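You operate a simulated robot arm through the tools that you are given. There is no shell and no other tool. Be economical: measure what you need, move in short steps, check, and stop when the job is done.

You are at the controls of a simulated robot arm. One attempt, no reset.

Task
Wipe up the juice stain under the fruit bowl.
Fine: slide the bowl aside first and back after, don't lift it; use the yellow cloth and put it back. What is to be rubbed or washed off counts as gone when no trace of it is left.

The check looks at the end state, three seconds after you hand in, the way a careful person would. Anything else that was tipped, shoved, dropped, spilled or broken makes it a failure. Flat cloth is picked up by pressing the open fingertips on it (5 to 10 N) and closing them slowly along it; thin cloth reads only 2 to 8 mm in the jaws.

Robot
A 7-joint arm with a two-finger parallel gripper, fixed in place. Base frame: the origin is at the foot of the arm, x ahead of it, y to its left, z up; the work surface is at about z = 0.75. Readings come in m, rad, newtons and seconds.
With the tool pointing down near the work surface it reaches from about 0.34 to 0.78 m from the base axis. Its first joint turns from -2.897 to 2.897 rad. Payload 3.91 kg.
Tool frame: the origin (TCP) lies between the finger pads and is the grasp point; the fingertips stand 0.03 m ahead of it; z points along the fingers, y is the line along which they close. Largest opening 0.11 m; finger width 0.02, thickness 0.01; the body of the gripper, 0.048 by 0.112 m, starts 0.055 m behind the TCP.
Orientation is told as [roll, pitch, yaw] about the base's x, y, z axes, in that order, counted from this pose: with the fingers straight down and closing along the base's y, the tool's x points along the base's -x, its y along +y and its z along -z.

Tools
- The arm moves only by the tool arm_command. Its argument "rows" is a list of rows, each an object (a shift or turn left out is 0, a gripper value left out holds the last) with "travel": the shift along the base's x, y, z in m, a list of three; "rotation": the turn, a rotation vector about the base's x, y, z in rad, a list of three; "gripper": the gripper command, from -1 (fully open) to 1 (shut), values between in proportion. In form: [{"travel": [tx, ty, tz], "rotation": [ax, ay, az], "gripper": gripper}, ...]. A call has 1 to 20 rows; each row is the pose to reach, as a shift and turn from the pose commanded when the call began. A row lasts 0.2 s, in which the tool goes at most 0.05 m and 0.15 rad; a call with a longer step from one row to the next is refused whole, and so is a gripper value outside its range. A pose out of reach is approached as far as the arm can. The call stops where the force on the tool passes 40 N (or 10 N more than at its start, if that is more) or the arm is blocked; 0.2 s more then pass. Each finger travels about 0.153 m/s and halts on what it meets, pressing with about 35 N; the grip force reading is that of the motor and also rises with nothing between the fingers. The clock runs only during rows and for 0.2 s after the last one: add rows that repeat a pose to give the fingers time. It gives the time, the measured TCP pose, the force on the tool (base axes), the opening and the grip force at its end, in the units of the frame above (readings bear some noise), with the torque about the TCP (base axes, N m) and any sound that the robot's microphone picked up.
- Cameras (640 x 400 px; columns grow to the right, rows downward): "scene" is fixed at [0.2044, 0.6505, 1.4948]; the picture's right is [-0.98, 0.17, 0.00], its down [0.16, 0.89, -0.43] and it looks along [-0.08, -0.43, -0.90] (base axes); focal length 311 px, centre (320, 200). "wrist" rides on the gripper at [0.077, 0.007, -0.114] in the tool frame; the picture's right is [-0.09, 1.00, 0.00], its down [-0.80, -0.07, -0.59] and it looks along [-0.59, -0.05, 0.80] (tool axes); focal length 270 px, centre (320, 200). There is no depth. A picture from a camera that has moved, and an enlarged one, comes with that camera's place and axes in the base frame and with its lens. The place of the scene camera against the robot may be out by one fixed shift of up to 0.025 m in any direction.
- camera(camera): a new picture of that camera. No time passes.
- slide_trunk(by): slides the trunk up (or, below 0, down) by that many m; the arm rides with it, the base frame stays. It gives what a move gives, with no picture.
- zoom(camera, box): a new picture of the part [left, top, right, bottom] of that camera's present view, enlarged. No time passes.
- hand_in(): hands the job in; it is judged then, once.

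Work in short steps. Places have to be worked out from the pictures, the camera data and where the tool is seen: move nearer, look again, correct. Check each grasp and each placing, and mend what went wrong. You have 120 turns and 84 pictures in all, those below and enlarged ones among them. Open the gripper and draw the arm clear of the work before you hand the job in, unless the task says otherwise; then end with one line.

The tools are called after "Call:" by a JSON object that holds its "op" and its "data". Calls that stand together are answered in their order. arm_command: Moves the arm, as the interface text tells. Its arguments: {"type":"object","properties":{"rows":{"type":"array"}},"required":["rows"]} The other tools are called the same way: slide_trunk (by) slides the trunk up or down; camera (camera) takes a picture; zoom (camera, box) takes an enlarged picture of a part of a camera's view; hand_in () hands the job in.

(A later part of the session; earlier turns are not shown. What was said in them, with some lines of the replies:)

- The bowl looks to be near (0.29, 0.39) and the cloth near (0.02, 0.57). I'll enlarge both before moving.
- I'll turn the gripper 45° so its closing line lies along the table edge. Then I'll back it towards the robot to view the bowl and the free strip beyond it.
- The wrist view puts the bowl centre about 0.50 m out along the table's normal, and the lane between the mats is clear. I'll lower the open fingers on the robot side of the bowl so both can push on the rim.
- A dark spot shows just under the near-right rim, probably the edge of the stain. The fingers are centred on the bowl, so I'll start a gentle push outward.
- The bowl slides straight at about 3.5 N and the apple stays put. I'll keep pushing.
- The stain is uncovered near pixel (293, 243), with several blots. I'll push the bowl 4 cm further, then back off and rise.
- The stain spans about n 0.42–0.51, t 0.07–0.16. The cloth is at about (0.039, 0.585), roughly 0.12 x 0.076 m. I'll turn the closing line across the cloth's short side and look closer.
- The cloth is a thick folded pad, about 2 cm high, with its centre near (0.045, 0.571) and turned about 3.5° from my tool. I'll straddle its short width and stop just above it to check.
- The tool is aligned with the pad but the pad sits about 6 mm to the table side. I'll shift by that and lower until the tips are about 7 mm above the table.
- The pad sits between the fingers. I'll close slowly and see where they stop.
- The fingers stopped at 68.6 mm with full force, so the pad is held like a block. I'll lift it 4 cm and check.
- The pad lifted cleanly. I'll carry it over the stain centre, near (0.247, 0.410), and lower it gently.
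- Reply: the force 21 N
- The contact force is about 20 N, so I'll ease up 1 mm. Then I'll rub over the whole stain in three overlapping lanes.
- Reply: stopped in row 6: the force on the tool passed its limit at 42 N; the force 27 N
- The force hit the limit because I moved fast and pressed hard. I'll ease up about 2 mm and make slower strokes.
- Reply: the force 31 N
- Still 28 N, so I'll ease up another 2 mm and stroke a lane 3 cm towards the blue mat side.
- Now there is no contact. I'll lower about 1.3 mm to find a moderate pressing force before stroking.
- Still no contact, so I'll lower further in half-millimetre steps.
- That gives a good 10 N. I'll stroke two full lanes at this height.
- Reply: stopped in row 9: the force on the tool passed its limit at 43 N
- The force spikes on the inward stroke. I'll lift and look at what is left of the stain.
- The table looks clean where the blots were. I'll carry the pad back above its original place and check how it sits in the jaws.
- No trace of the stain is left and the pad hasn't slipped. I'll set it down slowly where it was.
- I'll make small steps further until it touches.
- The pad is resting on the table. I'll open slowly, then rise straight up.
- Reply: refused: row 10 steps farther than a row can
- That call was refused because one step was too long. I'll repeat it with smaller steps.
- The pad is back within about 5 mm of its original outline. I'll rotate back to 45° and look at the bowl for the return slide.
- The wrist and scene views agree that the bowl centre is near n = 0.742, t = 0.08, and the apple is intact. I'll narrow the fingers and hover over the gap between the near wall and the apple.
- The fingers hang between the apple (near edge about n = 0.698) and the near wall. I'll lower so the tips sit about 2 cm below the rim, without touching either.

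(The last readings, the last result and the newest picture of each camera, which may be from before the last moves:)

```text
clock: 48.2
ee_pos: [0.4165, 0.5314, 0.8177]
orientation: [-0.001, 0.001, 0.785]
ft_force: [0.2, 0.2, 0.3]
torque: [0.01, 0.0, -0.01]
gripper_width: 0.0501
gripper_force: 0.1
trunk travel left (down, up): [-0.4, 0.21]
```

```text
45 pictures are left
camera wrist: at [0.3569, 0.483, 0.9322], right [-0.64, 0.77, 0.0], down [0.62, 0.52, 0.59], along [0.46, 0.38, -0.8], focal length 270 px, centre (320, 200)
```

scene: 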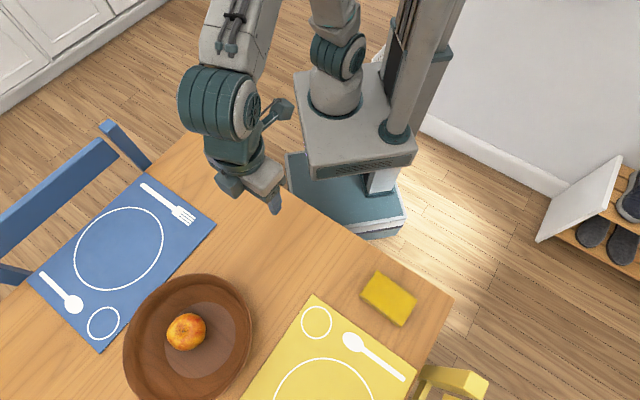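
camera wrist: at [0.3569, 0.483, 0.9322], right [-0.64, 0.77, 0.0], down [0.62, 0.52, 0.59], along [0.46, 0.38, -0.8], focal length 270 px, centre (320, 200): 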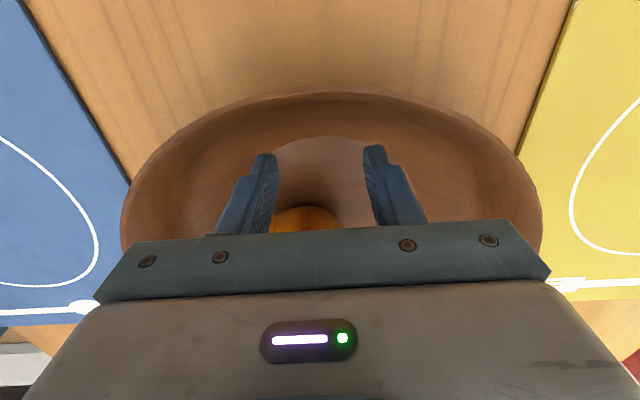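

Clear of both, with no force. I'll tow slowly towards the robot, 5 cm first.

Call:
{"op": "arm_command", "data": {"rows": [{"travel": [-0.004, -0.004, 0]}, {"travel": [-0.008, -0.008, 0]}, {"travel": [-0.012, -0.012, 0]}, {"travel": [-0.016, -0.016, 0]}, {"travel": [-0.02, -0.02, 0]}, {"travel": [-0.025, -0.025, 0]}, {"travel": [-0.03, -0.03, 0]}, {"travel": [-0.035, -0.035, 0]}]}}

Call:
{"op": "camera", "data": {"camera": "scene"}}

```text
clock: 50.0
ee_pos: [0.3815, 0.4967, 0.8186]
orientation: [-0.004, 0.0, 0.786]
ft_force: [1.8, 3.2, 6.8]
torque: [0.03, -0.07, 0.06]
gripper_width: 0.0498
gripper_force: 0.1
trunk travel left (down, up): [-0.4, 0.21]
```

```text
44 pictures are left
```

scene: 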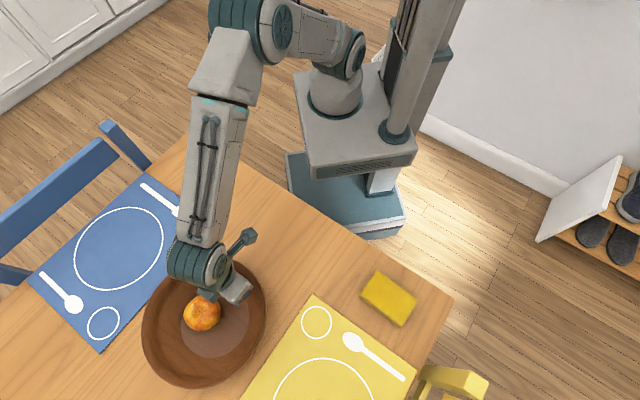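

Towing works at low force. I'll continue about 0.17 m further, then compare with the starting picture.

Call:
{"op": "arm_command", "data": {"rows": [{"travel": [-0.006, -0.006, 0]}, {"travel": [-0.012, -0.012, 0]}, {"travel": [-0.018, -0.018, 0]}, {"travel": [-0.024, -0.024, 0]}, {"travel": [-0.03, -0.03, 0]}, {"travel": [-0.036, -0.036, 0]}, {"travel": [-0.042, -0.042, 0]}, {"travel": [-0.048, -0.048, 0]}, {"travel": [-0.054, -0.054, 0]}, {"travel": [-0.06, -0.06, 0]}, {"travel": [-0.066, -0.066, 0]}, {"travel": [-0.072, -0.072, 0]}, {"travel": [-0.078, -0.078, 0]}, {"travel": [-0.084, -0.084, 0]}, {"travel": [-0.09, -0.09, 0]}, {"travel": [-0.096, -0.096, 0]}, {"travel": [-0.102, -0.102, 0]}, {"travel": [-0.108, -0.108, 0]}, {"travel": [-0.114, -0.114, 0]}, {"travel": [-0.118, -0.118, 0]}]}}

Call:
{"op": "zoom", "data": {"camera": "scene", "box": [180, 160, 340, 310]}}

```text
clock: 54.2
ee_pos: [0.2644, 0.377, 0.8194]
orientation: [-0.003, -0.002, 0.785]
ft_force: [5.5, 5.8, 15.1]
torque: [0.02, -0.13, 0.0]
gripper_width: 0.0498
gripper_force: 0.0
trunk travel left (down, up): [-0.4, 0.21]
```

```text
2.67 times, centred on (260, 235) of scene
camera zoom: at [0.2044, 0.6505, 1.4948], right [-0.98, 0.17, 0.0], down [0.16, 0.89, -0.43], along [-0.08, -0.43, -0.9], focal length 829 px, centre (480, 107)
```

zoom: 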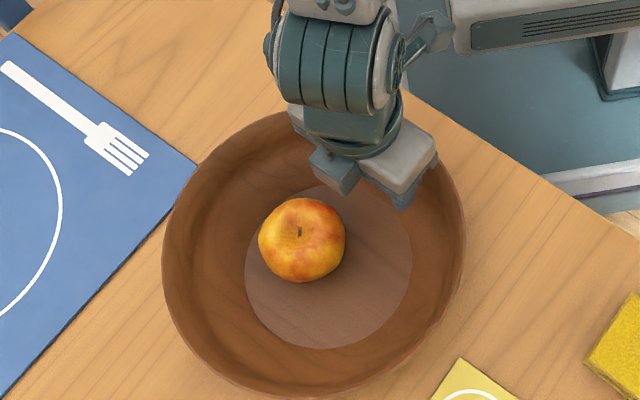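

Compared with the starting picture, the bowl still has about 29 mm to go inward and 5 mm sideways. I'll tow the rest.

Call:
{"op": "arm_command", "data": {"rows": [{"travel": [-0.003, -0.004, 0]}, {"travel": [-0.006, -0.008, 0]}, {"travel": [-0.009, -0.012, 0]}, {"travel": [-0.012, -0.016, 0]}, {"travel": [-0.015, -0.02, 0]}, {"travel": [-0.017, -0.024, 0]}]}}

Call:
{"op": "zoom", "data": {"camera": "scene", "box": [180, 160, 340, 310]}}

```text
clock: 55.6
ee_pos: [0.2473, 0.3546, 0.817]
orientation: [-0.003, 0.0, 0.785]
ft_force: [4.9, 8.1, 13.7]
torque: [0.01, -0.17, 0.13]
gripper_width: 0.0492
gripper_force: 0.1
trunk travel left (down, up): [-0.4, 0.21]
```

```text
2.67 times, centred on (260, 235) of scene
camera zoom: at [0.2044, 0.6505, 1.4948], right [-0.98, 0.17, 0.0], down [0.16, 0.89, -0.43], along [-0.08, -0.43, -0.9], focal length 829 px, centre (480, 107)
```

zoom: 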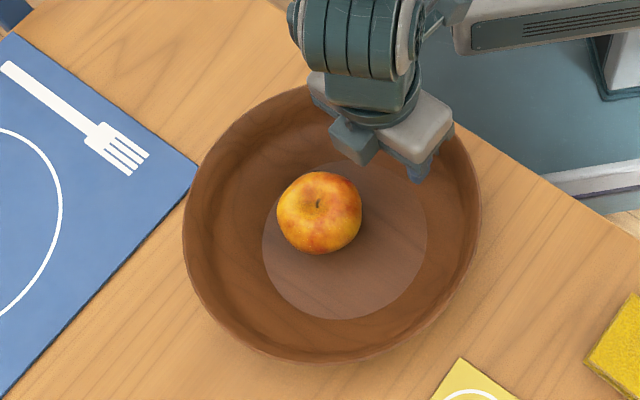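

The bowl and apple now match the starting picture almost exactly. I'll ease off the wall, then lift straight out and retreat.

Call:
{"op": "arm_command", "data": {"rows": [{"travel": [0.003, 0.003, 0]}, {"travel": [0.006, 0.006, 0]}, {"travel": [0.006, 0.006, 0.01]}, {"travel": [0.006, 0.006, 0.03]}, {"travel": [0.006, 0.006, 0.06]}, {"travel": [0.006, 0.006, 0.1]}, {"travel": [0.006, 0.006, 0.14]}, {"travel": [0.006, 0.006, 0.18]}, {"travel": [-0.01, -0.01, 0.21]}, {"travel": [-0.03, -0.03, 0.23], "gripper": -1}, {"travel": [-0.03, -0.03, 0.23], "gripper": -1}]}}

Call:
{"op": "camera", "data": {"camera": "scene"}}

Call:
{"op": "camera", "data": {"camera": "wrist"}}

```text
clock: 58.0
ee_pos: [0.2141, 0.3239, 1.0454]
orientation: [-0.003, 0.002, 0.786]
ft_force: [0.0, -0.7, 0.3]
torque: [-0.01, 0.02, 0.02]
gripper_width: 0.1101
gripper_force: 0.0
trunk travel left (down, up): [-0.4, 0.21]
```

```text
41 pictures are left
```

scene: 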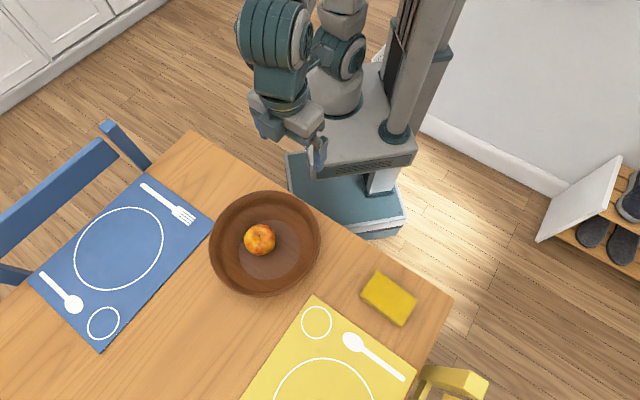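

```text
40 pictures are left
camera wrist: at [0.1544, 0.2745, 1.1604], right [-0.64, 0.77, 0.0], down [0.62, 0.52, 0.59], along [0.46, 0.38, -0.8], focal length 270 px, centre (320, 200)
```

wrist: 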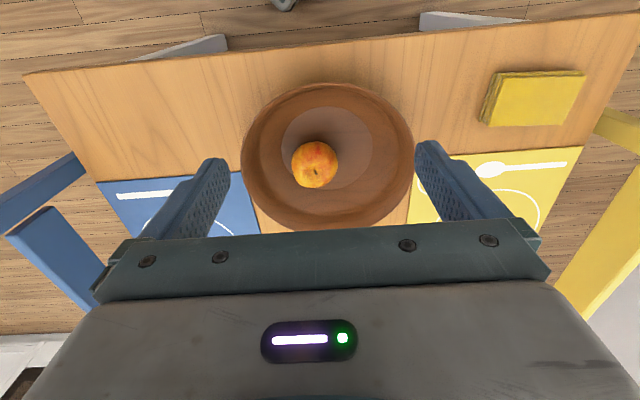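

Everything is back in place: the stain is gone, the bowl and cloth are at their original spots, and the arm is clear with the gripper open. I'm handing in.

Call:
{"op": "hand_in", "data": {}}

```text
The job is handed in.
```

I wiped up the juice stain until no trace showed in the pictures, slid the bowl back to where it was with the apple still in it, and put the yellow cloth back within about 5 mm of its original place.
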